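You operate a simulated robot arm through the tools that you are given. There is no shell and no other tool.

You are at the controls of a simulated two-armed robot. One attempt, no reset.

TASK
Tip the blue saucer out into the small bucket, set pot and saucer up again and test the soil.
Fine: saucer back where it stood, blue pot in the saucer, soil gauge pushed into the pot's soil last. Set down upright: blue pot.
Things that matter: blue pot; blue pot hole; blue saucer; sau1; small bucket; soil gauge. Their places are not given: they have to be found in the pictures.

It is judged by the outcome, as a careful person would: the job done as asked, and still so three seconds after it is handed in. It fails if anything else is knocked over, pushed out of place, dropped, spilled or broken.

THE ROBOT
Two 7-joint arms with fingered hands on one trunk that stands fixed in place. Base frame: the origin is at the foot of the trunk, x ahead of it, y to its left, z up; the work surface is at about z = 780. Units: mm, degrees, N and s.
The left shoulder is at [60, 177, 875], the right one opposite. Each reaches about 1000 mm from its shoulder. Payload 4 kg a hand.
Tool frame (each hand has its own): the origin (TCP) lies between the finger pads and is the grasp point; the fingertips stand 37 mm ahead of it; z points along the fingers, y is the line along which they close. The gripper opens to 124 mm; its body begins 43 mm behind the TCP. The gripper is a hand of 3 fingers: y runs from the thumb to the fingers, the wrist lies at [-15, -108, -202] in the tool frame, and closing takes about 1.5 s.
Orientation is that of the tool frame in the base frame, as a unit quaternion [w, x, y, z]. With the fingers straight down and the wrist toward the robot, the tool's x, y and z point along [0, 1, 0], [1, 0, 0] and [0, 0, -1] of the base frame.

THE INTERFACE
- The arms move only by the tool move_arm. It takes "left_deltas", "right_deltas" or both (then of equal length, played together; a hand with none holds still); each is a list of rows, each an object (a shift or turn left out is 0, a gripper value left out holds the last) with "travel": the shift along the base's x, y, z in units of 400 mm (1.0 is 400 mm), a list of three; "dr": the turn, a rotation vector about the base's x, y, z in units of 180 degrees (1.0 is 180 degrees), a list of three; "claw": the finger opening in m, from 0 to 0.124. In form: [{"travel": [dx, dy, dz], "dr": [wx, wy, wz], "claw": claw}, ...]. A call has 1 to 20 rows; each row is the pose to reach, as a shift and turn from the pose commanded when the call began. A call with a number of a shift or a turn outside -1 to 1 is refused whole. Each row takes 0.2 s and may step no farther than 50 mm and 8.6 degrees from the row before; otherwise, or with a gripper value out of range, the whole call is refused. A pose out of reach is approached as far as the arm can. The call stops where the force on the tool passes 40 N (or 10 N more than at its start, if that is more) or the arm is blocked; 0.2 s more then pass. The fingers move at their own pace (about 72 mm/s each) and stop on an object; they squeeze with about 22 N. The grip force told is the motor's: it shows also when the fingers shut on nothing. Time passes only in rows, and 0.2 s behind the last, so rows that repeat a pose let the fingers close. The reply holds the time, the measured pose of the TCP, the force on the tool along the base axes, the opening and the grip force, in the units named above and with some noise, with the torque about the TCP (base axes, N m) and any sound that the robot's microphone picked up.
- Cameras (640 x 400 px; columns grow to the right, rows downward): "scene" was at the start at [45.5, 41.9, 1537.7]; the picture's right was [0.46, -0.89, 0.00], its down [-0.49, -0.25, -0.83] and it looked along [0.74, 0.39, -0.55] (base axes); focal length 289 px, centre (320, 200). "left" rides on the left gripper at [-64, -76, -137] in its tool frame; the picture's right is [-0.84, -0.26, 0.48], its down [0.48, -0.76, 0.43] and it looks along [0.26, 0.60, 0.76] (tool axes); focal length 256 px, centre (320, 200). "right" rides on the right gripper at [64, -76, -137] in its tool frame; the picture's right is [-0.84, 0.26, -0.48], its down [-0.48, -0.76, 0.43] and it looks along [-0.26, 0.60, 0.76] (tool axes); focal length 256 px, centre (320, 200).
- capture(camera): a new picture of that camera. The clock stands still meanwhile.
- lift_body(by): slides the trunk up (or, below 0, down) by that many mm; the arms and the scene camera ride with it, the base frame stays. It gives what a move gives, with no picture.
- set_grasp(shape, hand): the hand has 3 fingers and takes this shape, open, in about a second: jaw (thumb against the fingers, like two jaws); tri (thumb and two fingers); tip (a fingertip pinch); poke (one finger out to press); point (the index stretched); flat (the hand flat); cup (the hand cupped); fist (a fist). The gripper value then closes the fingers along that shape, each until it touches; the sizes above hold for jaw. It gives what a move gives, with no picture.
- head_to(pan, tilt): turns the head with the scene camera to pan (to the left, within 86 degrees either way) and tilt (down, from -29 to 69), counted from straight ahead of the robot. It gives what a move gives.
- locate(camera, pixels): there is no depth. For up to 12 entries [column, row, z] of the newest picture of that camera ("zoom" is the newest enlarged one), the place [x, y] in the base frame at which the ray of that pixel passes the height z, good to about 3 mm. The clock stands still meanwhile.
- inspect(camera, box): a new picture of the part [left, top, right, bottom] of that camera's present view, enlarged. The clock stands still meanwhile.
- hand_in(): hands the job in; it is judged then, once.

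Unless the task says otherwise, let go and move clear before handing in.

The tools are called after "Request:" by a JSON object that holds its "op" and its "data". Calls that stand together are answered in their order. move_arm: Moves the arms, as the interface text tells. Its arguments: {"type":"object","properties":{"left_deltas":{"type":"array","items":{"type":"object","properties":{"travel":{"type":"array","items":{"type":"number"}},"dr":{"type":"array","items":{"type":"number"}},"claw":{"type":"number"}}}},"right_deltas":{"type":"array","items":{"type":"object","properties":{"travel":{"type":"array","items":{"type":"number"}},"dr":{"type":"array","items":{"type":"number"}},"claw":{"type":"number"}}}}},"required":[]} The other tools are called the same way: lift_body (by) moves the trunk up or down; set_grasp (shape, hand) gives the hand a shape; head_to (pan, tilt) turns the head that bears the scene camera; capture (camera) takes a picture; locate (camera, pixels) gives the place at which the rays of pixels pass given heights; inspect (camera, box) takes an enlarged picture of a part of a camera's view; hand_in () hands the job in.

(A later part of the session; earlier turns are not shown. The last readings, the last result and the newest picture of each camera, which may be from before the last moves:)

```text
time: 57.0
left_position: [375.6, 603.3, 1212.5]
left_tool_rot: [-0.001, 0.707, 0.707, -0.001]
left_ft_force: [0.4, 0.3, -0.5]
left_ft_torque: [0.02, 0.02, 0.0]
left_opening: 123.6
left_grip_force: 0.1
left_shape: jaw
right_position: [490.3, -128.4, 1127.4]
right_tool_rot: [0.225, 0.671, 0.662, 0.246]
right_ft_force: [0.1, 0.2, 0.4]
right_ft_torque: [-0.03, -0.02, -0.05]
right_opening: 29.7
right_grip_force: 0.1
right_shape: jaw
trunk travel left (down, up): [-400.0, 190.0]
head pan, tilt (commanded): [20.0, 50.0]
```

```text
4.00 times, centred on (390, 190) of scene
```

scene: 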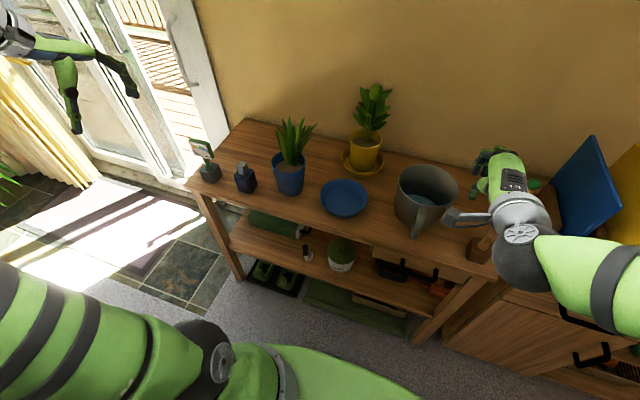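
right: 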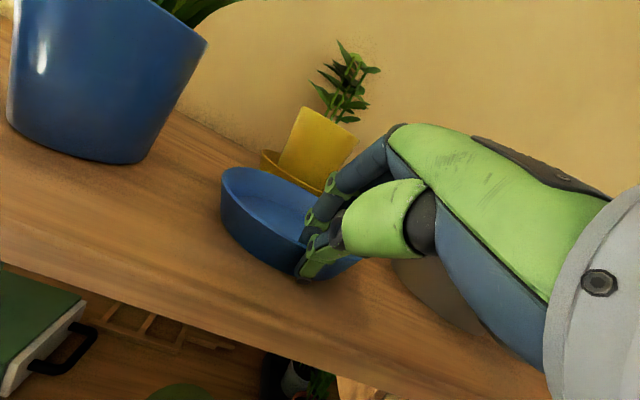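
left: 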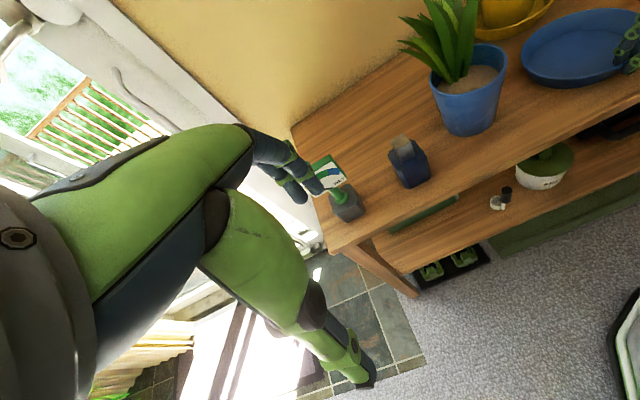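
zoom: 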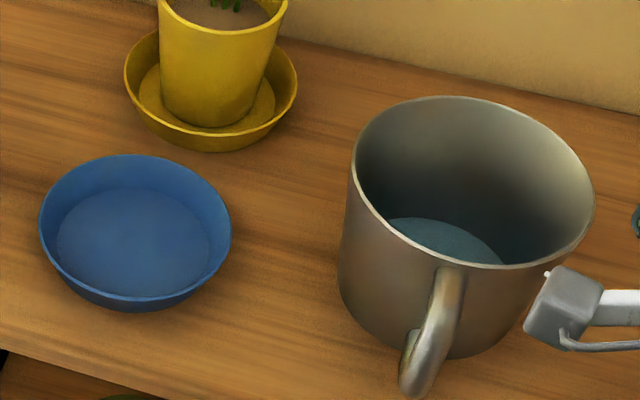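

The saucer sits about 13 mm too far to +y (its left edge is at 39 in the zoom and was at 54). It's empty now, so I can nudge it from inside. I'll bring the right hand upright with closed fingers above the saucer.

Request:
{"op": "locate", "data": {"camera": "scene", "pixels": [[319.75, 195.2, 815], [368, 195.8, 815], [343.3, 178.5, 815], [343.6, 214.4, 815]]}}

Request:
{"op": "move_arm", "data": {"right_deltas": [{"travel": [0.0488, 0.0976, 0], "dr": [-0.0016, 0.031, 0.0005], "claw": 0.0}, {"travel": [0.0976, 0.1953, 0], "dr": [-0.0032, 0.062, 0.001], "claw": 0.0}, {"travel": [0.1465, 0.2929, 0], "dr": [-0.0048, 0.093, 0.0016], "claw": 0.0}, {"travel": [0.1953, 0.3905, 0], "dr": [-0.0064, 0.124, 0.0022], "claw": 0.0}, {"travel": [0.2441, 0.4881, 0], "dr": [-0.008, 0.155, 0.0027], "claw": 0.0}, {"travel": [0.2929, 0.5858, 0], "dr": [-0.0095, 0.186, 0.0033], "claw": 0.0}, {"travel": [0.3418, 0.6835, 0], "dr": [-0.0111, 0.2167, 0.0038], "claw": 0.0}, {"travel": [0.3418, 0.6835, -0.08], "dr": [-0.0111, 0.2167, 0.0038], "claw": 0.0}, {"travel": [0.3418, 0.6835, -0.16], "dr": [-0.0111, 0.2167, 0.0038], "claw": 0.0}, {"travel": [0.3418, 0.6835, -0.24], "dr": [-0.0111, 0.2167, 0.0038], "claw": 0.0}, {"travel": [0.3418, 0.6835, -0.3185], "dr": [-0.0111, 0.2167, 0.0038], "claw": 0.0}, {"travel": [0.3418, 0.6835, -0.3185], "dr": [-0.0111, 0.2167, 0.0038], "claw": 0.0}]}}

Request:
{"op": "capture", "data": {"camera": "right"}}

Request:
{"op": "capture", "data": {"camera": "scene"}}

```text
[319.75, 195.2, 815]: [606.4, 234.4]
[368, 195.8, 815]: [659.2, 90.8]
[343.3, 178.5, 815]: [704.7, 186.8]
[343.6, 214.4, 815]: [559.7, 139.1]
```

```text
time: 59.6
left_position: [375.6, 603.2, 1212.4]
left_tool_rot: [-0.001, 0.707, 0.707, 0.0]
left_ft_force: [0.7, 0.7, 0.0]
left_ft_torque: [0.03, 0.01, -0.01]
left_opening: 123.8
left_grip_force: 0.0
left_shape: jaw
right_position: [623.9, 146.1, 996.7]
right_tool_rot: [0.0, 0.707, 0.707, -0.002]
right_ft_force: [-1.2, 0.1, 0.6]
right_ft_torque: [-0.02, -0.05, 0.01]
right_opening: 0.0
right_grip_force: 22.2
right_shape: jaw
trunk travel left (down, up): [-400.0, 190.0]
head pan, tilt (commanded): [20.0, 50.0]
```

```text
taken
```

right: 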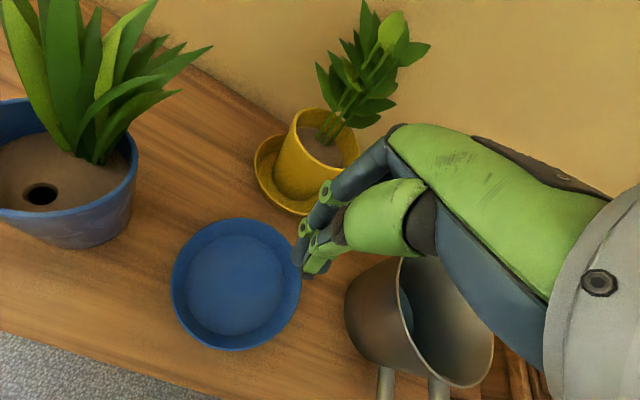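

```text
taken
```

scene: 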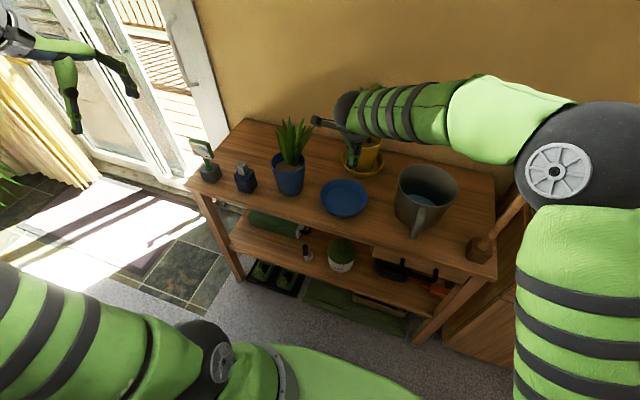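

The shift is confirmed at about (−1, +13) mm from its original centre. I'll lower the closed fingertips into the empty saucer, stopping about 10 mm above its floor.

Request:
{"op": "move_arm", "data": {"right_deltas": [{"travel": [0.008, 0, -0.1]}, {"travel": [0.008, 0, -0.2]}, {"travel": [0.008, 0, -0.3]}, {"travel": [0.008, 0, -0.36]}, {"travel": [0.008, 0, -0.39]}, {"travel": [0.008, 0, -0.408]}, {"travel": [0.008, 0, -0.408]}]}}

Request:
{"op": "capture", "data": {"camera": "right"}}

```text
time: 61.2
left_position: [375.8, 602.5, 1212.3]
left_tool_rot: [0.0, 0.707, 0.707, 0.0]
left_ft_force: [0.5, 0.5, 0.3]
left_ft_torque: [0.02, -0.01, -0.02]
left_opening: 123.7
left_grip_force: 0.0
left_shape: jaw
right_position: [628.4, 142.6, 835.7]
right_tool_rot: [-0.001, 0.707, 0.707, -0.002]
right_ft_force: [0.5, 0.5, -0.8]
right_ft_torque: [0.0, 0.0, 0.0]
right_opening: 0.0
right_grip_force: 21.9
right_shape: jaw
trunk travel left (down, up): [-400.0, 190.0]
head pan, tilt (commanded): [20.0, 50.0]
```

```text
taken
```

right: 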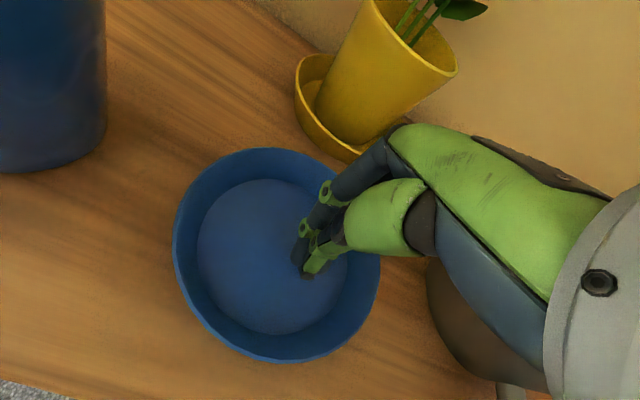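

The fingertips are inside the saucer. I'll push slowly towards −y, watching the force.

Request:
{"op": "move_arm", "data": {"right_deltas": [{"travel": [0, -0.015, 0]}, {"travel": [0, -0.03, 0]}, {"travel": [0, -0.045, 0]}, {"travel": [0, -0.055, 0]}, {"travel": [0, -0.065, 0]}, {"travel": [0, -0.075, 0]}, {"travel": [0, -0.08, 0]}, {"travel": [0, -0.08, 0]}]}}

Request:
{"op": "capture", "data": {"camera": "right"}}

Request:
{"op": "inspect", "data": {"camera": "scene", "box": [310, 140, 470, 240]}}

```text
time: 63.0
left_position: [375.1, 603.4, 1211.8]
left_tool_rot: [0.0, 0.707, 0.707, 0.0]
left_ft_force: [0.4, -0.1, -0.1]
left_ft_torque: [-0.05, 0.01, -0.02]
left_opening: 123.7
left_grip_force: 0.1
left_shape: jaw
right_position: [628.5, 114.0, 836.4]
right_tool_rot: [0.0, 0.707, 0.707, -0.001]
right_ft_force: [0.3, -0.2, -1.2]
right_ft_torque: [0.0, -0.03, -0.01]
right_opening: 0.2
right_grip_force: 21.9
right_shape: jaw
trunk travel left (down, up): [-400.0, 190.0]
head pan, tilt (commanded): [20.0, 50.0]
```

```text
taken
```

right: 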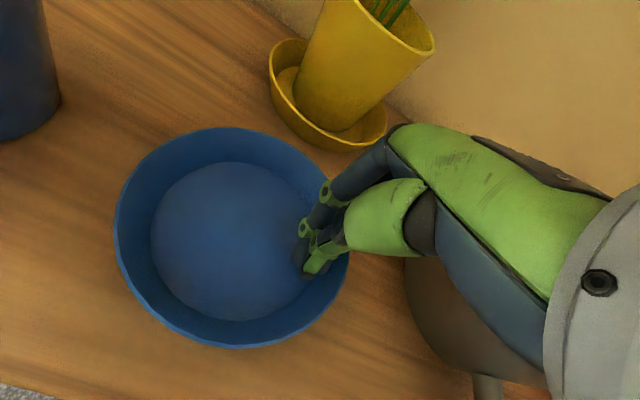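

```text
4.00 times, centred on (390, 190) of scene
```

zoom: 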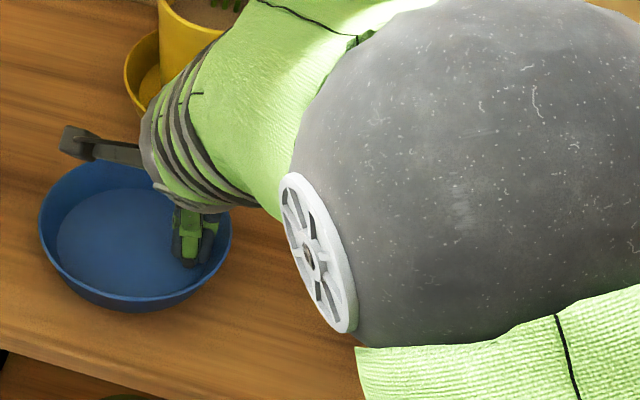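

There's no contact yet; the saucer's left edge is still at 38 in this zoom, and my target is 54. I'll continue pushing in small steps.

Request:
{"op": "move_arm", "data": {"right_deltas": [{"travel": [0, -0.0075, 0]}, {"travel": [0, -0.015, 0]}, {"travel": [0, -0.0225, 0]}, {"travel": [0, -0.03, 0]}, {"travel": [0, -0.03, 0]}]}}

Request:
{"op": "inspect", "data": {"camera": "scene", "box": [310, 140, 470, 240]}}

```text
time: 64.2
left_position: [376.1, 603.3, 1211.7]
left_tool_rot: [0.001, 0.707, 0.707, 0.0]
left_ft_force: [-0.3, -1.0, 0.3]
left_ft_torque: [0.02, -0.01, 0.0]
left_opening: 123.7
left_grip_force: 0.0
left_shape: jaw
right_position: [628.8, 102.1, 837.1]
right_tool_rot: [0.001, 0.707, 0.707, -0.001]
right_ft_force: [0.7, 0.2, 0.3]
right_ft_torque: [0.0, 0.02, 0.03]
right_opening: 0.1
right_grip_force: 21.6
right_shape: jaw
trunk travel left (down, up): [-400.0, 190.0]
head pan, tilt (commanded): [20.0, 50.0]
```

```text
4.00 times, centred on (390, 190) of scene
```

zoom: 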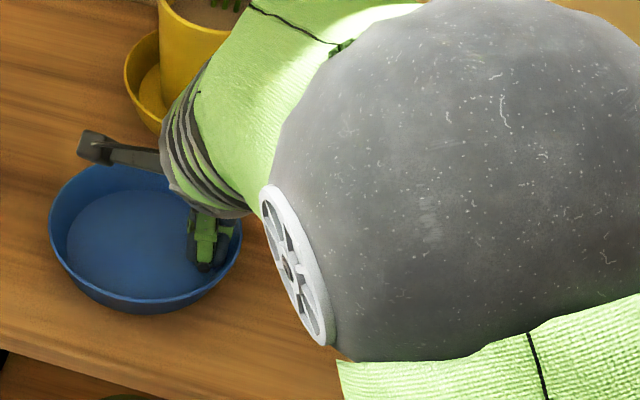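

The left edge has moved to 48; about 5 mm more is needed.

Request:
{"op": "move_arm", "data": {"right_deltas": [{"travel": [0, -0.006, 0]}, {"travel": [0, -0.0125, 0]}, {"travel": [0, -0.0125, 0]}]}}

Request:
{"op": "inspect", "data": {"camera": "scene", "box": [310, 140, 470, 240]}}

```text
time: 65.0
left_position: [375.0, 603.6, 1212.3]
left_tool_rot: [0.0, 0.707, 0.707, -0.001]
left_ft_force: [0.3, -0.2, 0.1]
left_ft_torque: [0.01, 0.0, 0.02]
left_opening: 123.8
left_grip_force: 0.0
left_shape: jaw
right_position: [629.4, 95.6, 836.9]
right_tool_rot: [0.0, 0.707, 0.707, -0.001]
right_ft_force: [-0.3, -0.5, -0.4]
right_ft_torque: [0.03, -0.04, 0.0]
right_opening: 0.0
right_grip_force: 22.1
right_shape: jaw
trunk travel left (down, up): [-400.0, 190.0]
head pan, tilt (commanded): [20.0, 50.0]
```

```text
4.00 times, centred on (390, 190) of scene
```

zoom: 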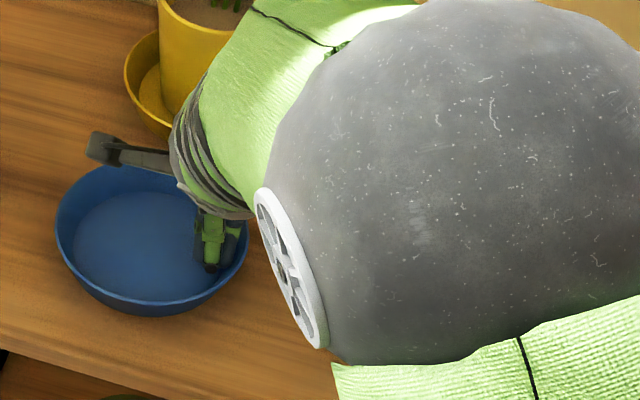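

The edge is now at 54 and the bottom at 316, matching the original. I'll back off, raise the hand, and clear it to the right.

Request:
{"op": "move_arm", "data": {"right_deltas": [{"travel": [0, 0.02, 0]}, {"travel": [0, 0.05, 0]}, {"travel": [0, 0.07, 0.06]}, {"travel": [0, 0.07, 0.16]}, {"travel": [0, 0.07, 0.26]}, {"travel": [0, 0.07, 0.36]}, {"travel": [-0.03, 0.0, 0.45]}, {"travel": [-0.06, -0.1, 0.5]}, {"travel": [-0.1, -0.2, 0.52]}, {"travel": [-0.15, -0.3, 0.52]}, {"travel": [-0.2, -0.4, 0.52]}, {"travel": [-0.25, -0.5, 0.52]}, {"travel": [-0.3, -0.6, 0.52]}, {"travel": [-0.34, -0.7, 0.52]}, {"travel": [-0.34, -0.75, 0.52]}]}}

Request:
{"op": "capture", "data": {"camera": "scene"}}

Request:
{"op": "inspect", "data": {"camera": "scene", "box": [310, 140, 470, 240]}}

```text
time: 68.2
left_position: [375.4, 603.4, 1212.7]
left_tool_rot: [0.0, 0.707, 0.707, 0.0]
left_ft_force: [-0.8, -0.3, -0.1]
left_ft_torque: [0.03, 0.0, -0.02]
left_opening: 123.6
left_grip_force: 0.1
left_shape: jaw
right_position: [496.6, -202.7, 1043.3]
right_tool_rot: [0.001, 0.707, 0.707, -0.002]
right_ft_force: [-0.3, -0.4, -0.5]
right_ft_torque: [-0.04, 0.0, 0.02]
right_opening: 0.0
right_grip_force: 21.8
right_shape: jaw
trunk travel left (down, up): [-400.0, 190.0]
head pan, tilt (commanded): [20.0, 50.0]
```

```text
taken
```

scene: 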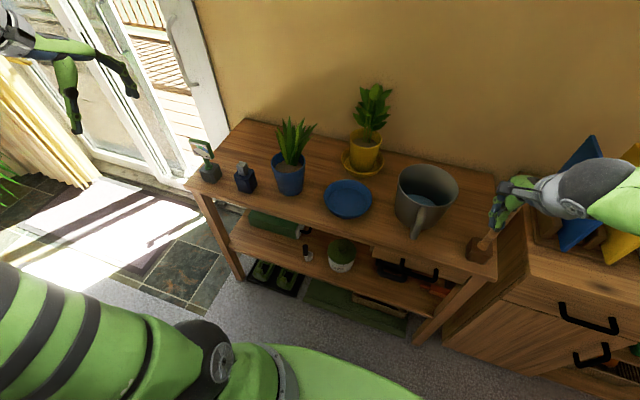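

```text
4.00 times, centred on (390, 190) of scene
```

zoom: 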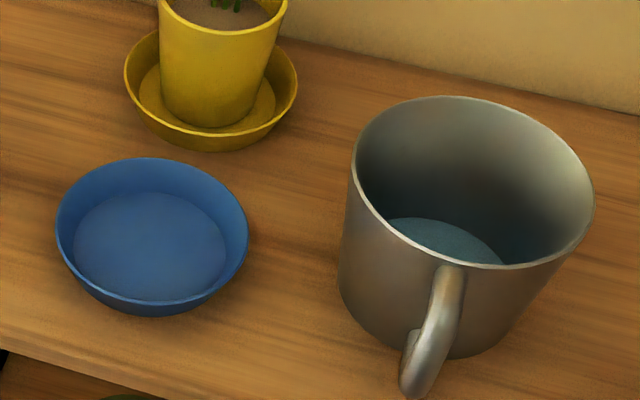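

The saucer now matches its original spot (edges at 55 and 249, top at 158), and the water is in the bucket. The right hand is near the pole, so I'll check that it isn't touching.

Request:
{"op": "inspect", "data": {"camera": "scene", "box": [440, 140, 600, 280]}}

Request:
{"op": "capture", "data": {"camera": "right"}}

```text
2.86 times, centred on (520, 210) of scene
```

zoom: 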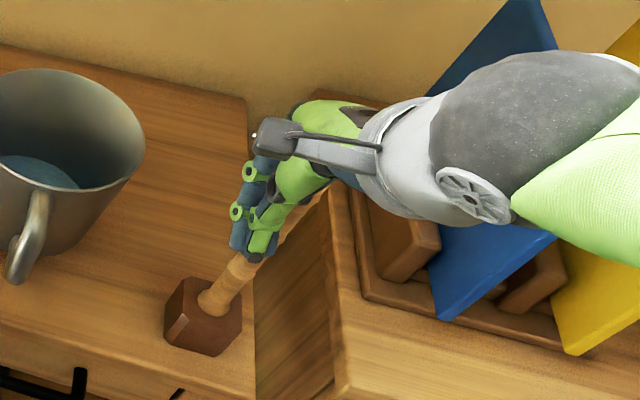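

```text
taken
```

right: 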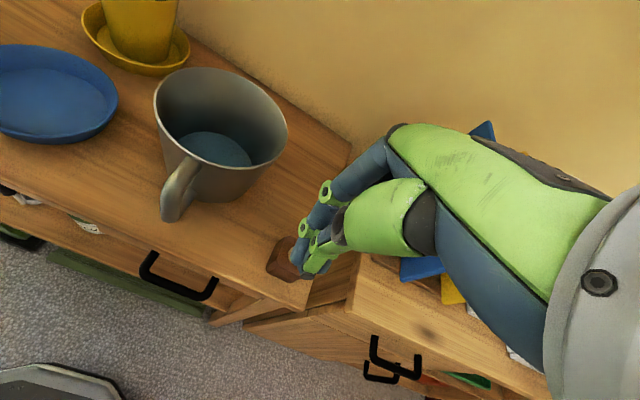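

The fingers are about 95 mm in front of the pole, with no contact. I'll pull the right hand back and up, away from everything, and lower the trunk 150 mm so the left arm can reach the pot horizontally.

Request:
{"op": "move_arm", "data": {"right_deltas": [{"travel": [-0.08, 0.02, 0.03]}, {"travel": [-0.16, 0.04, 0.08]}, {"travel": [-0.25, 0.05, 0.14]}, {"travel": [-0.28, 0.05, 0.22]}, {"travel": [-0.28, 0.05, 0.28]}, {"travel": [-0.28, 0.05, 0.28]}]}}

Request:
{"op": "lift_body", "data": {"by": -150}}

Request:
{"op": "capture", "data": {"camera": "scene"}}

```text
time: 69.6
left_position: [375.9, 604.3, 1211.8]
left_tool_rot: [0.0, 0.707, 0.707, 0.0]
left_ft_force: [0.3, -0.2, 0.0]
left_ft_torque: [-0.01, 0.0, -0.01]
left_opening: 123.6
left_grip_force: 0.0
left_shape: jaw
right_position: [381.5, -181.0, 1157.0]
right_tool_rot: [0.0, 0.707, 0.707, -0.002]
right_ft_force: [-0.5, 0.4, 0.7]
right_ft_torque: [0.0, 0.02, 0.02]
right_opening: 0.0
right_grip_force: 22.2
right_shape: jaw
trunk travel left (down, up): [-400.0, 190.0]
head pan, tilt (commanded): [20.0, 50.0]
```

```text
time: 71.3
left_position: [375.2, 603.4, 1061.8]
left_tool_rot: [0.0, 0.708, 0.707, 0.0]
left_ft_force: [0.1, -0.1, 0.0]
left_ft_torque: [-0.02, -0.03, 0.03]
left_opening: 123.9
left_grip_force: 0.1
left_shape: jaw
right_position: [382.2, -180.7, 1006.8]
right_tool_rot: [0.0, 0.707, 0.708, -0.002]
right_ft_force: [-0.7, -0.8, 1.1]
right_ft_torque: [0.03, 0.02, 0.0]
right_opening: 0.1
right_grip_force: 22.3
right_shape: jaw
trunk travel left (down, up): [-250.0, 340.0]
head pan, tilt (commanded): [20.0, 50.0]
```

```text
taken
```

scene: 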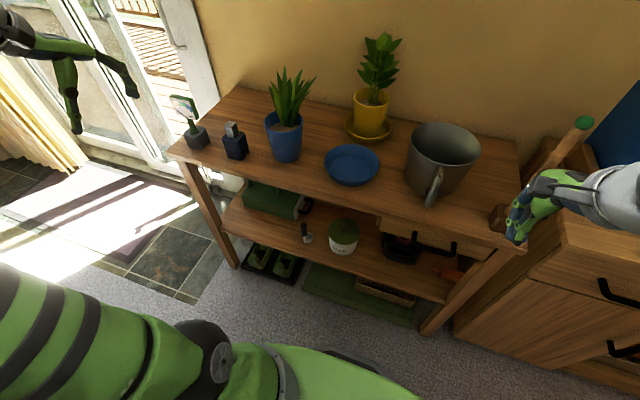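

I'll turn the left hand so the fingers point forward horizontally (thumb left, fingers right) in the free space in front of the bench.

Request:
{"op": "move_arm", "data": {"left_deltas": [{"travel": [0.01, -0.02, 0], "dr": [0.0257, -0.0257, -0.0257], "claw": 0.124}, {"travel": [0.02, -0.04, 0], "dr": [0.0513, -0.0513, -0.0513]}, {"travel": [0.03, -0.06, 0], "dr": [0.077, -0.077, -0.077]}, {"travel": [0.04, -0.08, 0], "dr": [0.1026, -0.1026, -0.1026]}, {"travel": [0.05, -0.1, 0], "dr": [0.1283, -0.1283, -0.1283]}, {"travel": [0.06, -0.12, 0], "dr": [0.154, -0.154, -0.154]}, {"travel": [0.07, -0.14, -0.01], "dr": [0.1796, -0.1796, -0.1796]}, {"travel": [0.08, -0.16, -0.02], "dr": [0.2053, -0.2053, -0.2053]}, {"travel": [0.09, -0.18, -0.03], "dr": [0.2309, -0.2309, -0.2309]}, {"travel": [0.1, -0.2, -0.05], "dr": [0.2566, -0.2566, -0.2566]}, {"travel": [0.11, -0.22, -0.07], "dr": [0.2823, -0.2823, -0.2823]}, {"travel": [0.12, -0.24, -0.09], "dr": [0.3079, -0.3079, -0.3079]}, {"travel": [0.13, -0.26, -0.11], "dr": [0.3336, -0.3336, -0.3336]}, {"travel": [0.14, -0.28, -0.13], "dr": [0.3592, -0.3592, -0.3592]}, {"travel": [0.15, -0.3, -0.15], "dr": [0.3849, -0.3849, -0.3849]}, {"travel": [0.15, -0.3, -0.15], "dr": [0.3849, -0.3849, -0.3849]}]}}

Request:
{"op": "capture", "data": {"camera": "scene"}}

Request:
{"op": "capture", "data": {"camera": "left"}}

```text
time: 74.7
left_position: [435.5, 485.0, 1001.6]
left_tool_rot: [-0.001, 0.707, -0.001, 0.707]
left_ft_force: [-0.4, -0.3, -0.1]
left_ft_torque: [0.02, -0.03, -0.01]
left_opening: 123.6
left_grip_force: 0.0
left_shape: jaw
right_position: [381.0, -180.6, 1006.1]
right_tool_rot: [0.0, 0.707, 0.707, -0.001]
right_ft_force: [-0.1, -2.0, 0.1]
right_ft_torque: [0.01, 0.05, 0.0]
right_opening: 0.0
right_grip_force: 22.4
right_shape: jaw
trunk travel left (down, up): [-250.0, 340.0]
head pan, tilt (commanded): [20.0, 50.0]
```

```text
taken
```

scene: 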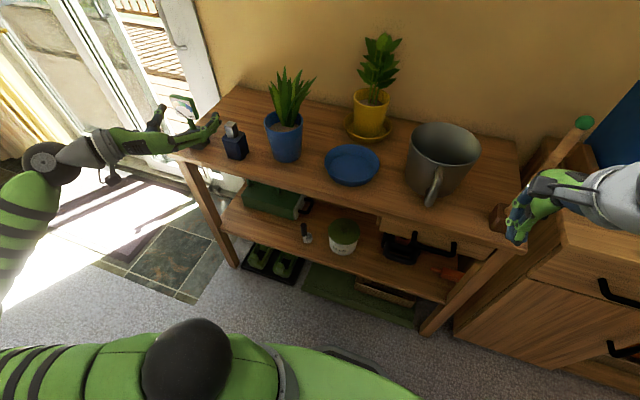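

```text
taken
```

left: 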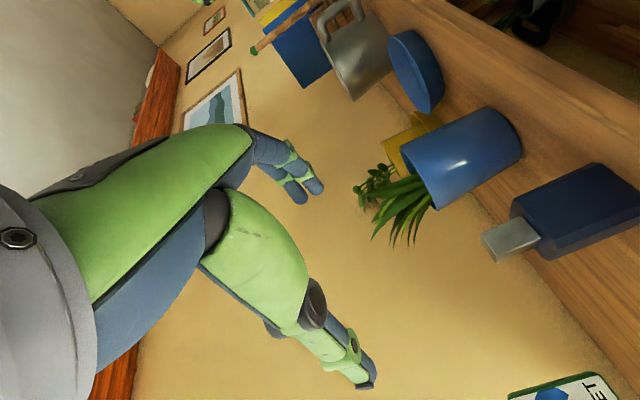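

Horizontal orientation reached. I'll pitch it 10° down for clearance, line up with the pot's axis (y≈350), and descend to grasp height in front of the pot.

Request:
{"op": "move_arm", "data": {"left_deltas": [{"travel": [0.02, -0.09, 0], "dr": [0, 0.0278, 0]}, {"travel": [0.04, -0.18, 0], "dr": [0, 0.0556, 0]}, {"travel": [0.06, -0.27, 0], "dr": [0, 0.0556, 0]}, {"travel": [0.08, -0.3363, 0], "dr": [0, 0.0556, 0]}, {"travel": [0.085, -0.3363, -0.09], "dr": [0, 0.0556, 0]}, {"travel": [0.085, -0.3363, -0.18], "dr": [0, 0.0556, 0]}, {"travel": [0.085, -0.3363, -0.27], "dr": [0, 0.0556, 0]}, {"travel": [0.085, -0.3363, -0.365], "dr": [0, 0.0556, 0]}, {"travel": [0.085, -0.3363, -0.365], "dr": [0, 0.0556, 0]}]}}

Request:
{"op": "capture", "data": {"camera": "left"}}

Request:
{"op": "capture", "data": {"camera": "scene"}}

```text
time: 76.7
left_position: [468.6, 347.6, 855.4]
left_tool_rot: [0.0, 0.766, 0.0, 0.643]
left_ft_force: [-0.2, -0.6, 0.2]
left_ft_torque: [0.0, 0.0, 0.0]
left_opening: 123.6
left_grip_force: 0.1
left_shape: jaw
right_position: [381.7, -180.4, 1005.7]
right_tool_rot: [0.0, 0.707, 0.707, -0.002]
right_ft_force: [-0.2, -0.4, 0.4]
right_ft_torque: [0.0, -0.01, 0.0]
right_opening: 0.0
right_grip_force: 22.1
right_shape: jaw
trunk travel left (down, up): [-250.0, 340.0]
head pan, tilt (commanded): [20.0, 50.0]
```

```text
taken
```

left: 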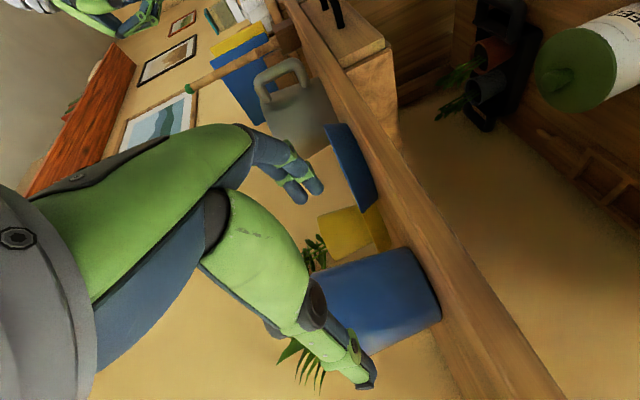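

```text
taken
```

scene: 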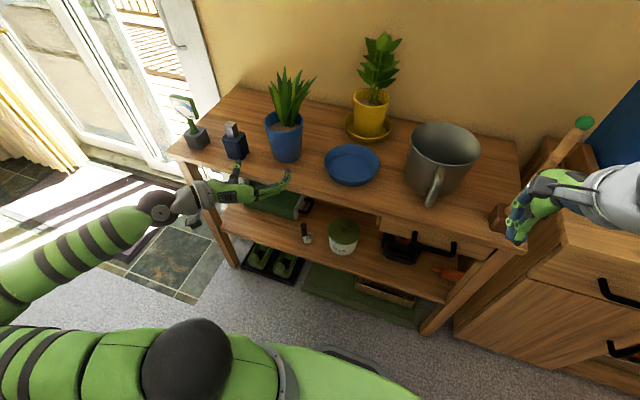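

The hand is lined up in front of the pot. I'll refine the pot's centre with a fresh scene zoom before moving in.

Request:
{"op": "inspect", "data": {"camera": "scene", "box": [210, 60, 370, 210]}}

Request:
{"op": "inspect", "data": {"camera": "left", "box": [240, 120, 480, 400]}}

```text
2.67 times, centred on (290, 135) of scene
```

zoom: 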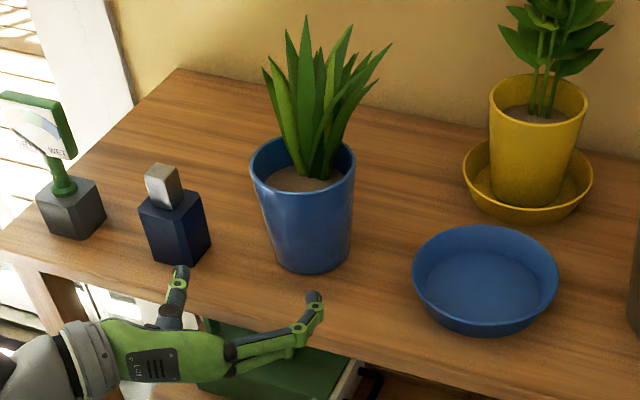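

```text
1.43 times, centred on (360, 260) of left
```

zoom: 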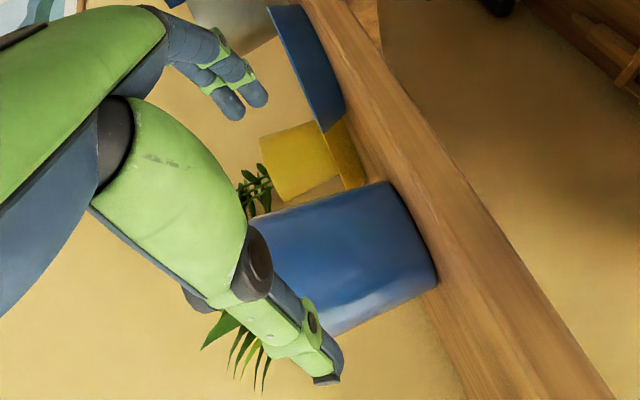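

I'll locate the box corners and the pot rim and base from this view.

Request:
{"op": "locate", "data": {"camera": "scene", "pixels": [[237.5, 160.5, 780], [249.1, 151.9, 780], [227, 153.8, 780], [263.75, 122.7, 890], [303.1, 121.4, 890], [283.3, 122, 890], [283.3, 122, 885], [287, 163.1, 780], [272, 155, 780], [301.5, 152, 780], [324.5, 170, 815]]}}

```text
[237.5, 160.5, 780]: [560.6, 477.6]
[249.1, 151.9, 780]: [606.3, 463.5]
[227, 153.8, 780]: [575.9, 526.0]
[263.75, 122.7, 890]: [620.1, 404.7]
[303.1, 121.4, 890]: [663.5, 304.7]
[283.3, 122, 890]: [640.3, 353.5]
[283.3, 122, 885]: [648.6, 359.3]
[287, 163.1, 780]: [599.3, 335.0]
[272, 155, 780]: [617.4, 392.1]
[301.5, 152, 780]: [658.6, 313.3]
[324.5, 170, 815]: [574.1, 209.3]
```

The pot's axis is at about (640, 353), and the nearest corner of the box is at y≈463, clear of the thumb. I'll advance to straddle the pot, slowly at the end.

Request:
{"op": "move_arm", "data": {"left_deltas": [{"travel": [0.06, 0.011, 0]}, {"travel": [0.14, 0.011, 0]}, {"travel": [0.22, 0.011, 0]}, {"travel": [0.27, 0.011, 0]}, {"travel": [0.3, 0.011, 0]}, {"travel": [0.325, 0.011, 0]}, {"travel": [0.345, 0.011, 0]}, {"travel": [0.345, 0.011, 0]}]}}

Request:
{"op": "inspect", "data": {"camera": "scene", "box": [210, 60, 370, 210]}}

Request:
{"op": "capture", "data": {"camera": "left"}}

```text
time: 78.5
left_position: [607.4, 353.9, 856.4]
left_tool_rot: [0.0, 0.766, -0.001, 0.643]
left_ft_force: [0.3, 0.3, 0.4]
left_ft_torque: [-0.01, -0.02, -0.02]
left_opening: 123.9
left_grip_force: 0.0
left_shape: jaw
right_position: [382.0, -180.2, 1006.1]
right_tool_rot: [0.0, 0.707, 0.707, -0.002]
right_ft_force: [0.1, -0.5, 0.3]
right_ft_torque: [0.04, -0.01, -0.04]
right_opening: 0.0
right_grip_force: 22.0
right_shape: jaw
trunk travel left (down, up): [-250.0, 340.0]
head pan, tilt (commanded): [20.0, 50.0]
```

```text
2.67 times, centred on (290, 135) of scene
```

zoom: 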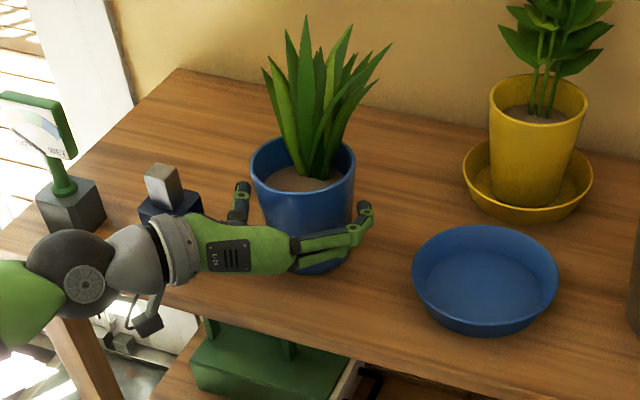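

```text
taken
```

left: 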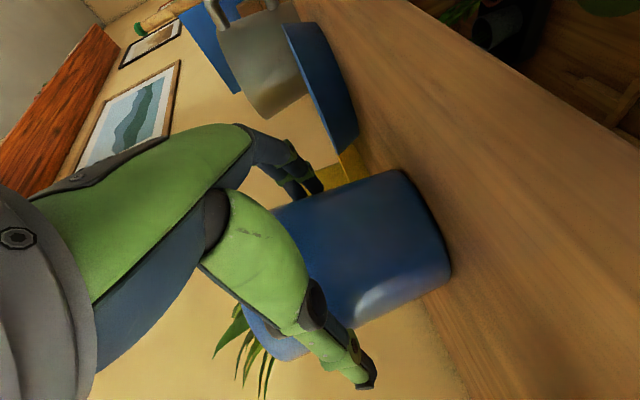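

The thumb and fingers straddle the pot with no contact. I'll advance 10 mm more and then close.

Request:
{"op": "move_arm", "data": {"left_deltas": [{"travel": [0.0125, 0, 0]}, {"travel": [0.025, 0, 0]}, {"travel": [0.025, 0, 0]}]}}

Request:
{"op": "move_arm", "data": {"left_deltas": [{"claw": 0.115}, {"claw": 0.108}, {"claw": 0.1}, {"claw": 0.08}, {"claw": 0.06}, {"claw": 0.06}, {"claw": 0.06}, {"claw": 0.06}]}}

Request:
{"op": "inspect", "data": {"camera": "scene", "box": [210, 60, 370, 210]}}

```text
time: 79.3
left_position: [619.1, 352.8, 856.0]
left_tool_rot: [0.0, 0.766, 0.001, 0.643]
left_ft_force: [-0.1, 0.4, -0.2]
left_ft_torque: [0.0, -0.03, -0.02]
left_opening: 123.8
left_grip_force: 0.2
left_shape: jaw
right_position: [381.7, -179.7, 1006.0]
right_tool_rot: [0.0, 0.708, 0.706, -0.002]
right_ft_force: [-0.4, -0.9, -0.2]
right_ft_torque: [-0.04, -0.02, 0.04]
right_opening: 0.1
right_grip_force: 22.3
right_shape: jaw
trunk travel left (down, up): [-250.0, 340.0]
head pan, tilt (commanded): [20.0, 50.0]
```

```text
time: 81.1
left_position: [616.6, 352.1, 855.2]
left_tool_rot: [0.0, 0.766, 0.0, 0.643]
left_ft_force: [-0.6, 1.2, 0.7]
left_ft_torque: [-0.04, -0.04, 0.12]
left_opening: 97.2
left_grip_force: 21.8
left_shape: jaw
right_position: [380.8, -180.3, 1006.8]
right_tool_rot: [0.0, 0.707, 0.707, -0.001]
right_ft_force: [0.1, -0.3, -1.0]
right_ft_torque: [-0.03, 0.01, 0.0]
right_opening: 0.0
right_grip_force: 22.2
right_shape: jaw
trunk travel left (down, up): [-250.0, 340.0]
head pan, tilt (commanded): [20.0, 50.0]
```

```text
2.67 times, centred on (290, 135) of scene
```

zoom: 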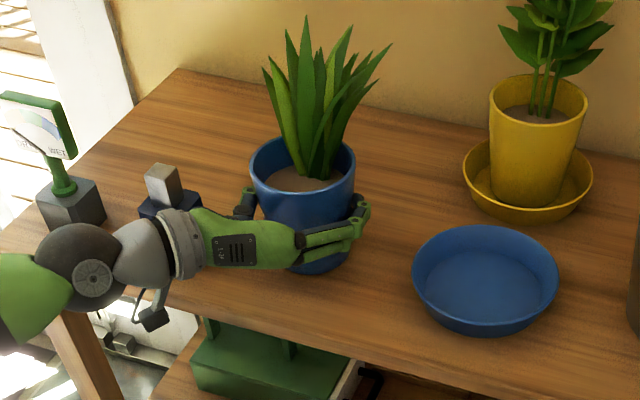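

It's gripped at 97 mm with 21.8 N and the pot hasn't moved. I'll lift 15 mm first and check it hangs upright.

Request:
{"op": "move_arm", "data": {"left_deltas": [{"travel": [0, 0, 0.0075]}, {"travel": [0, 0, 0.015]}, {"travel": [0, 0, 0.0225]}, {"travel": [0, 0, 0.03]}, {"travel": [0, 0, 0.0375]}, {"travel": [0, 0, 0.0375]}]}}

Request:
{"op": "inspect", "data": {"camera": "scene", "box": [210, 60, 370, 210]}}

Request:
{"op": "capture", "data": {"camera": "left"}}

```text
time: 82.5
left_position: [616.3, 352.0, 870.1]
left_tool_rot: [-0.001, 0.767, 0.0, 0.642]
left_ft_force: [-0.6, 0.8, -10.8]
left_ft_torque: [0.03, 0.4, 0.01]
left_opening: 97.1
left_grip_force: 21.7
left_shape: jaw
right_position: [381.9, -180.4, 1005.9]
right_tool_rot: [-0.001, 0.707, 0.707, -0.002]
right_ft_force: [-0.1, -0.3, -0.5]
right_ft_torque: [-0.03, 0.0, -0.05]
right_opening: 0.0
right_grip_force: 21.6
right_shape: jaw
trunk travel left (down, up): [-250.0, 340.0]
head pan, tilt (commanded): [20.0, 50.0]
```

```text
2.67 times, centred on (290, 135) of scene
```

zoom: 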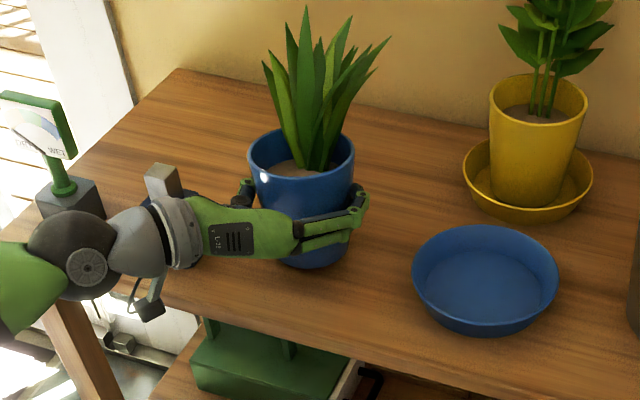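

```text
taken
```

left: 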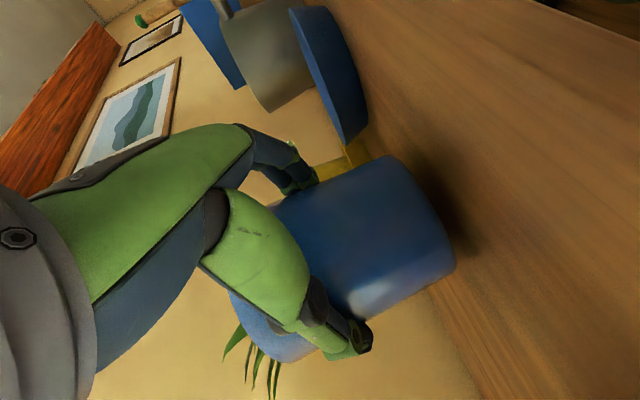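

It's lifted (about 1.1 kg). I'll zoom in on the pot to check its tilt.

Request:
{"op": "inspect", "data": {"camera": "scene", "box": [250, 90, 320, 170]}}

Request:
{"op": "inspect", "data": {"camera": "left", "box": [220, 120, 500, 340]}}

```text
5.00 times, centred on (285, 130) of scene
```

zoom: 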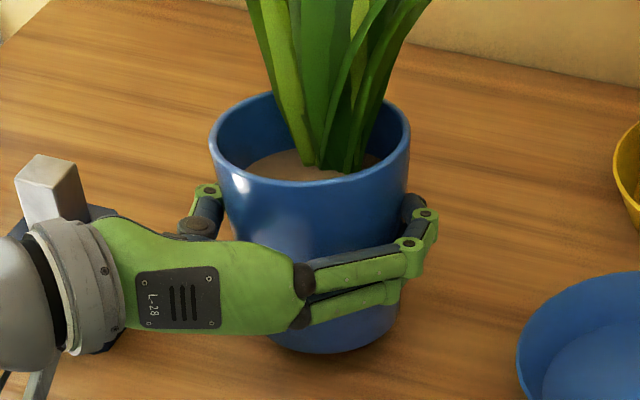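

```text
1.82 times, centred on (360, 230) of left
```

zoom: 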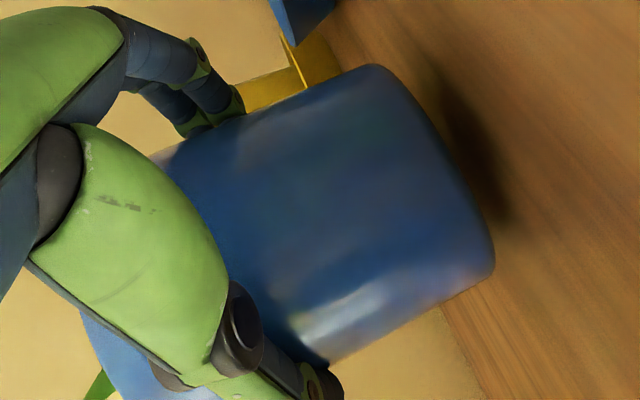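

Allowing for perspective, the pot hangs upright within a couple of degrees. I'll lift it to clear the saucer rim and carry it 202 mm to the right, over the saucer.

Request:
{"op": "move_arm", "data": {"left_deltas": [{"travel": [0, 0, 0.03]}, {"travel": [0, 0, 0.07]}, {"travel": [0, 0, 0.11]}, {"travel": [0, -0.02, 0.125]}, {"travel": [-0.002, -0.07, 0.125]}, {"travel": [-0.004, -0.14, 0.125]}, {"travel": [-0.006, -0.21, 0.125]}, {"travel": [-0.008, -0.28, 0.125]}, {"travel": [-0.01, -0.35, 0.125]}, {"travel": [-0.012, -0.42, 0.125]}, {"travel": [-0.014, -0.47, 0.125]}, {"travel": [-0.015, -0.495, 0.125]}, {"travel": [-0.015, -0.506, 0.125]}, {"travel": [-0.015, -0.506, 0.125]}]}}

Request:
{"op": "capture", "data": {"camera": "scene"}}

Request:
{"op": "inspect", "data": {"camera": "scene", "box": [300, 80, 420, 200]}}

Request:
{"op": "capture", "data": {"camera": "right"}}

```text
time: 85.5
left_position: [612.2, 152.4, 918.4]
left_tool_rot: [0.0, 0.766, 0.0, 0.642]
left_ft_force: [1.7, -0.5, -9.9]
left_ft_torque: [0.07, 0.37, 0.01]
left_opening: 96.8
left_grip_force: 22.4
left_shape: jaw
right_position: [382.3, -180.0, 1006.7]
right_tool_rot: [-0.001, 0.707, 0.707, -0.002]
right_ft_force: [-0.4, -0.5, -0.4]
right_ft_torque: [-0.01, 0.02, -0.01]
right_opening: 0.0
right_grip_force: 22.2
right_shape: jaw
trunk travel left (down, up): [-250.0, 340.0]
head pan, tilt (commanded): [20.0, 50.0]
```

```text
taken
```

scene: 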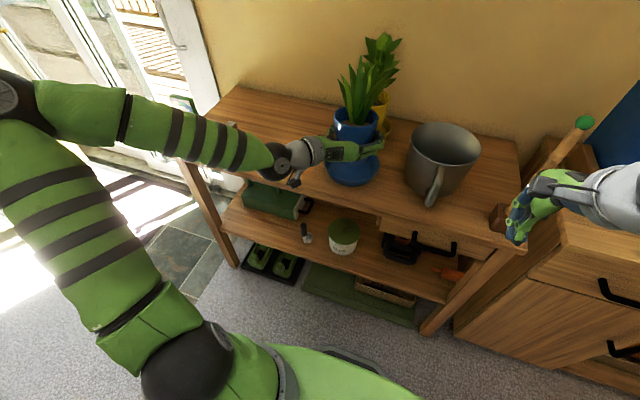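

```text
3.33 times, centred on (360, 140) of scene
```

zoom: 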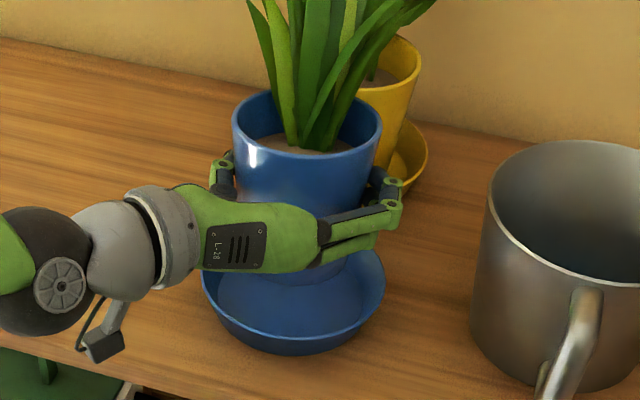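

```text
taken
```

right: 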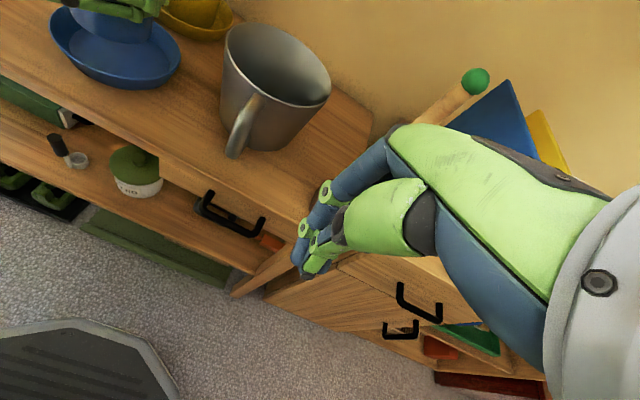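

The pot is above the saucer. I'll locate the pot's rim centre at z≈952 and compare it with the saucer's centre.

Request:
{"op": "locate", "data": {"camera": "scene", "pixels": [[333.6, 119, 952], [378.9, 119, 952], [356.4, 117.5, 952], [355.5, 110, 952], [320.5, 168, 815], [375.5, 165.5, 815], [340, 186, 812]]}}

Request:
{"op": "inspect", "data": {"camera": "right", "box": [0, 0, 240, 120]}}

```text
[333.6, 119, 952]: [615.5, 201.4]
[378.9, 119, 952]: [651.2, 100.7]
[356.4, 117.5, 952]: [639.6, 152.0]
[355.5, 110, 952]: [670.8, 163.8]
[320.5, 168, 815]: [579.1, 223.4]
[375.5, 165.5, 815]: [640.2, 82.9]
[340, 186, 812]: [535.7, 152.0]
```

```text
2.67 times, centred on (120, 60) of right
```

zoom: 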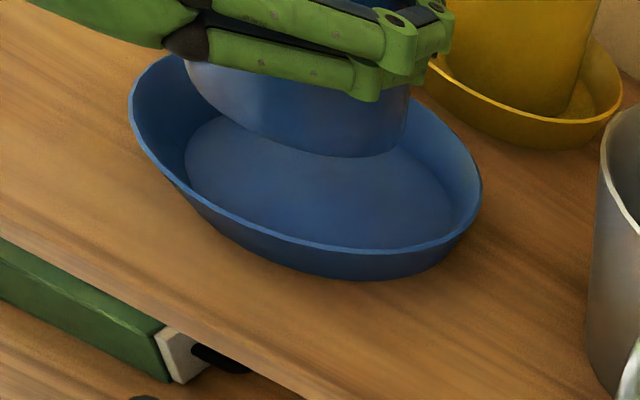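

The pot's axis is at about (635, 152), within 2–3 mm of the saucer's centre (634, 150). I'll lower most of the way.

Request:
{"op": "move_arm", "data": {"left_deltas": [{"travel": [0, -0.002, -0.03]}, {"travel": [0, -0.004, -0.06]}, {"travel": [0, -0.004, -0.09]}, {"travel": [0, -0.004, -0.11]}, {"travel": [0, -0.004, -0.12]}, {"travel": [0, -0.004, -0.12]}]}}

Request:
{"op": "inspect", "data": {"camera": "right", "box": [0, 0, 240, 120]}}

```text
time: 86.9
left_position: [612.2, 148.4, 872.0]
left_tool_rot: [0.0, 0.766, -0.001, 0.642]
left_ft_force: [-0.4, -0.4, -9.6]
left_ft_torque: [0.02, 0.45, -0.01]
left_opening: 97.0
left_grip_force: 22.3
left_shape: jaw
right_position: [382.3, -179.6, 1005.7]
right_tool_rot: [0.0, 0.707, 0.707, -0.002]
right_ft_force: [-0.3, 0.2, -0.3]
right_ft_torque: [0.03, 0.0, -0.01]
right_opening: 0.1
right_grip_force: 22.1
right_shape: jaw
trunk travel left (down, up): [-250.0, 340.0]
head pan, tilt (commanded): [20.0, 50.0]
```

```text
2.67 times, centred on (120, 60) of right
```

zoom: 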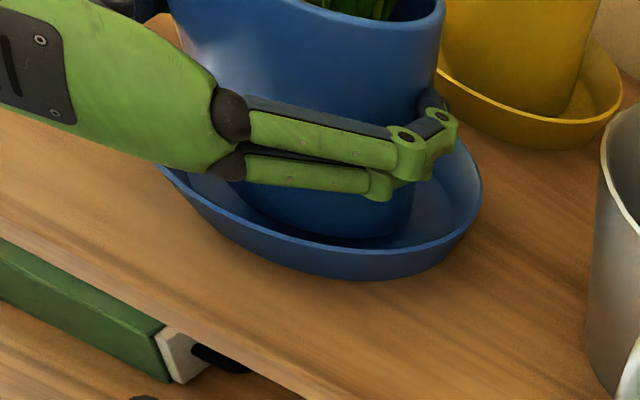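

The pot is inside the saucer and still fully hanging (−9.6 N). I'll continue in small steps until the weight transfers.

Request:
{"op": "move_arm", "data": {"left_deltas": [{"travel": [0, 0, -0.005]}, {"travel": [0, 0, -0.01]}, {"travel": [0, 0, -0.015]}, {"travel": [0, 0, -0.0175]}, {"travel": [0, 0, -0.0175]}]}}

Request:
{"op": "inspect", "data": {"camera": "right", "box": [0, 0, 240, 120]}}

```text
time: 88.1
left_position: [612.1, 149.5, 866.3]
left_tool_rot: [0.0, 0.766, 0.001, 0.643]
left_ft_force: [-1.5, -0.7, -4.1]
left_ft_torque: [-0.05, 0.15, -0.05]
left_opening: 97.3
left_grip_force: 22.4
left_shape: jaw
right_position: [381.6, -179.4, 1006.5]
right_tool_rot: [0.0, 0.707, 0.707, -0.001]
right_ft_force: [-1.2, 0.1, -0.7]
right_ft_torque: [-0.01, -0.02, 0.0]
right_opening: 0.0
right_grip_force: 21.9
right_shape: jaw
trunk travel left (down, up): [-250.0, 340.0]
head pan, tilt (commanded): [20.0, 50.0]
```

```text
2.67 times, centred on (120, 60) of right
```

zoom: 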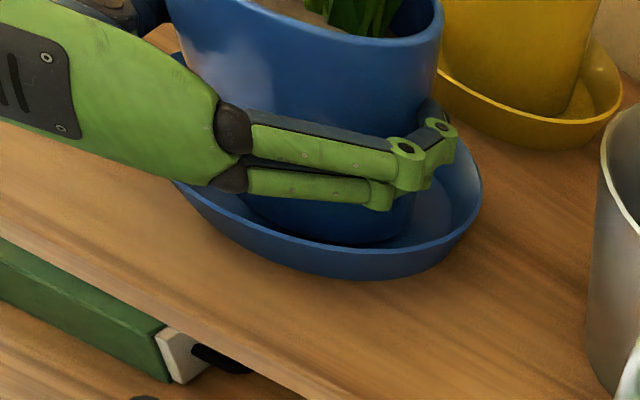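

The weight is transferring (−4.1 N). I'll lower slightly more until it's seated.

Request:
{"op": "move_arm", "data": {"left_deltas": [{"travel": [0, 0, -0.0025]}, {"travel": [0, 0, -0.005]}, {"travel": [0, 0, -0.005]}]}}

Request:
{"op": "inspect", "data": {"camera": "scene", "box": [300, 80, 420, 200]}}

```text
time: 88.9
left_position: [611.3, 149.1, 862.2]
left_tool_rot: [-0.001, 0.766, -0.001, 0.643]
left_ft_force: [-2.6, -2.1, 0.3]
left_ft_torque: [-0.07, -0.05, -0.13]
left_opening: 97.2
left_grip_force: 21.7
left_shape: jaw
right_position: [382.4, -180.5, 1005.9]
right_tool_rot: [0.0, 0.707, 0.707, -0.002]
right_ft_force: [0.0, -0.3, -0.1]
right_ft_torque: [0.0, -0.01, 0.0]
right_opening: 0.1
right_grip_force: 22.3
right_shape: jaw
trunk travel left (down, up): [-250.0, 340.0]
head pan, tilt (commanded): [20.0, 50.0]
```

```text
3.33 times, centred on (360, 140) of scene
```

zoom: 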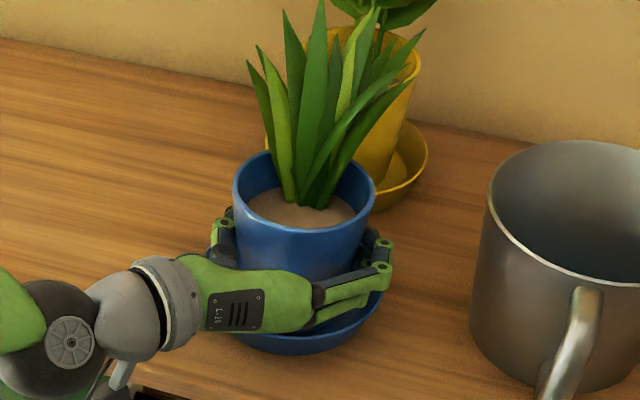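

Seated, with the force near zero. I'll open the hand gradually and back straight out.

Request:
{"op": "move_arm", "data": {"left_deltas": [{"claw": 0.1}, {"claw": 0.105}, {"claw": 0.112}, {"claw": 0.12}, {"claw": 0.124}, {"claw": 0.124}]}}

Request:
{"op": "inspect", "data": {"camera": "scene", "box": [300, 80, 420, 200]}}

```text
time: 90.3
left_position: [612.0, 150.2, 862.6]
left_tool_rot: [0.0, 0.766, 0.0, 0.643]
left_ft_force: [-0.8, 0.0, 0.3]
left_ft_torque: [0.02, -0.03, -0.03]
left_opening: 123.3
left_grip_force: 0.1
left_shape: jaw
right_position: [381.7, -180.6, 1006.9]
right_tool_rot: [0.0, 0.708, 0.707, -0.001]
right_ft_force: [0.9, -0.4, -0.2]
right_ft_torque: [0.01, 0.01, 0.01]
right_opening: 0.3
right_grip_force: 22.4
right_shape: jaw
trunk travel left (down, up): [-250.0, 340.0]
head pan, tilt (commanded): [20.0, 50.0]
```

```text
3.33 times, centred on (360, 140) of scene
```

zoom: 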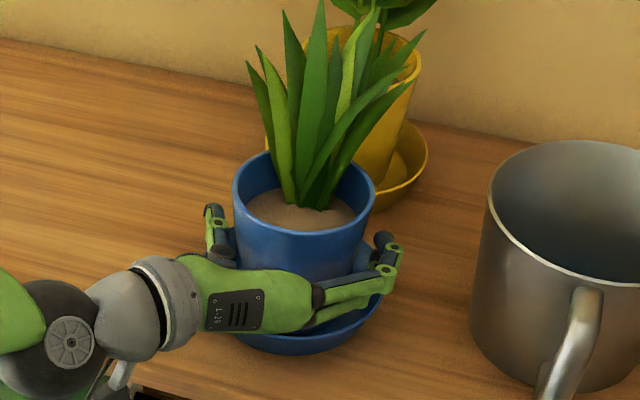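

Released and standing. Backing straight out would exceed the elbow's fold limit, so I'll swing the open hand 25° around the pot's axis first. That keeps equal clearance all round and moves the wrist outwards.

Request:
{"op": "move_arm", "data": {"left_deltas": [{"travel": [0.0003, 0.0048, 0], "dr": [0, 0, -0.0278]}, {"travel": [0.0008, 0.0095, 0], "dr": [0, 0, -0.0556]}, {"travel": [0.0019, 0.0143, 0], "dr": [0, 0, -0.0833]}, {"travel": [0.0033, 0.0188, 0], "dr": [0, 0, -0.1111]}, {"travel": [0.0053, 0.0233, 0], "dr": [0, 0, -0.1389]}, {"travel": [0.0053, 0.0233, 0], "dr": [0, 0, -0.1389]}]}}

Request:
{"op": "inspect", "data": {"camera": "scene", "box": [300, 80, 420, 200]}}

Request:
{"op": "capture", "data": {"camera": "scene"}}

```text
time: 91.7
left_position: [613.6, 158.0, 864.2]
left_tool_rot: [0.139, 0.748, -0.166, 0.627]
left_ft_force: [-0.2, 0.5, 0.0]
left_ft_torque: [-0.02, -0.03, 0.01]
left_opening: 123.8
left_grip_force: 0.1
left_shape: jaw
right_position: [381.8, -180.8, 1006.4]
right_tool_rot: [0.0, 0.707, 0.707, -0.001]
right_ft_force: [-1.1, -0.4, -0.6]
right_ft_torque: [-0.01, -0.01, 0.0]
right_opening: 0.0
right_grip_force: 22.3
right_shape: jaw
trunk travel left (down, up): [-250.0, 340.0]
head pan, tilt (commanded): [20.0, 50.0]
```

```text
3.33 times, centred on (360, 140) of scene
```

zoom: 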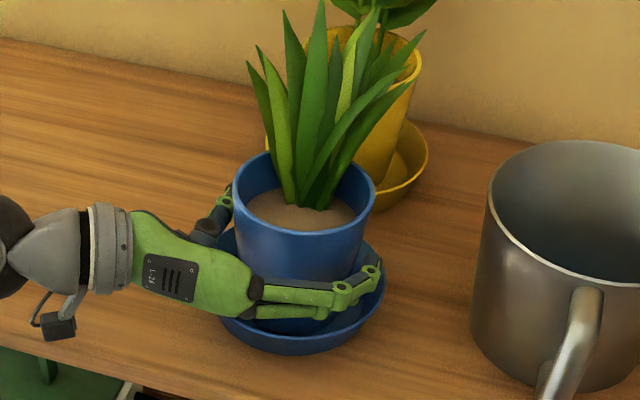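

```text
taken
```

scene: 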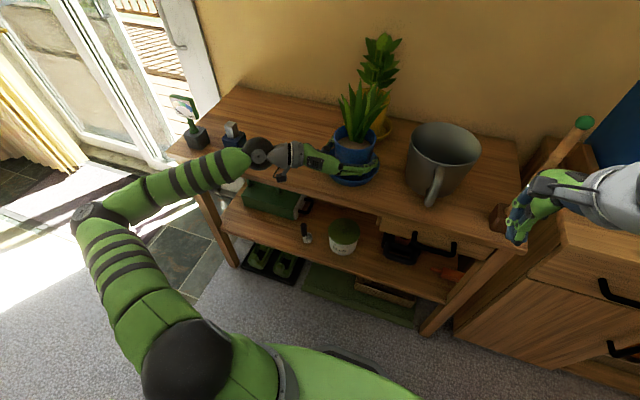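

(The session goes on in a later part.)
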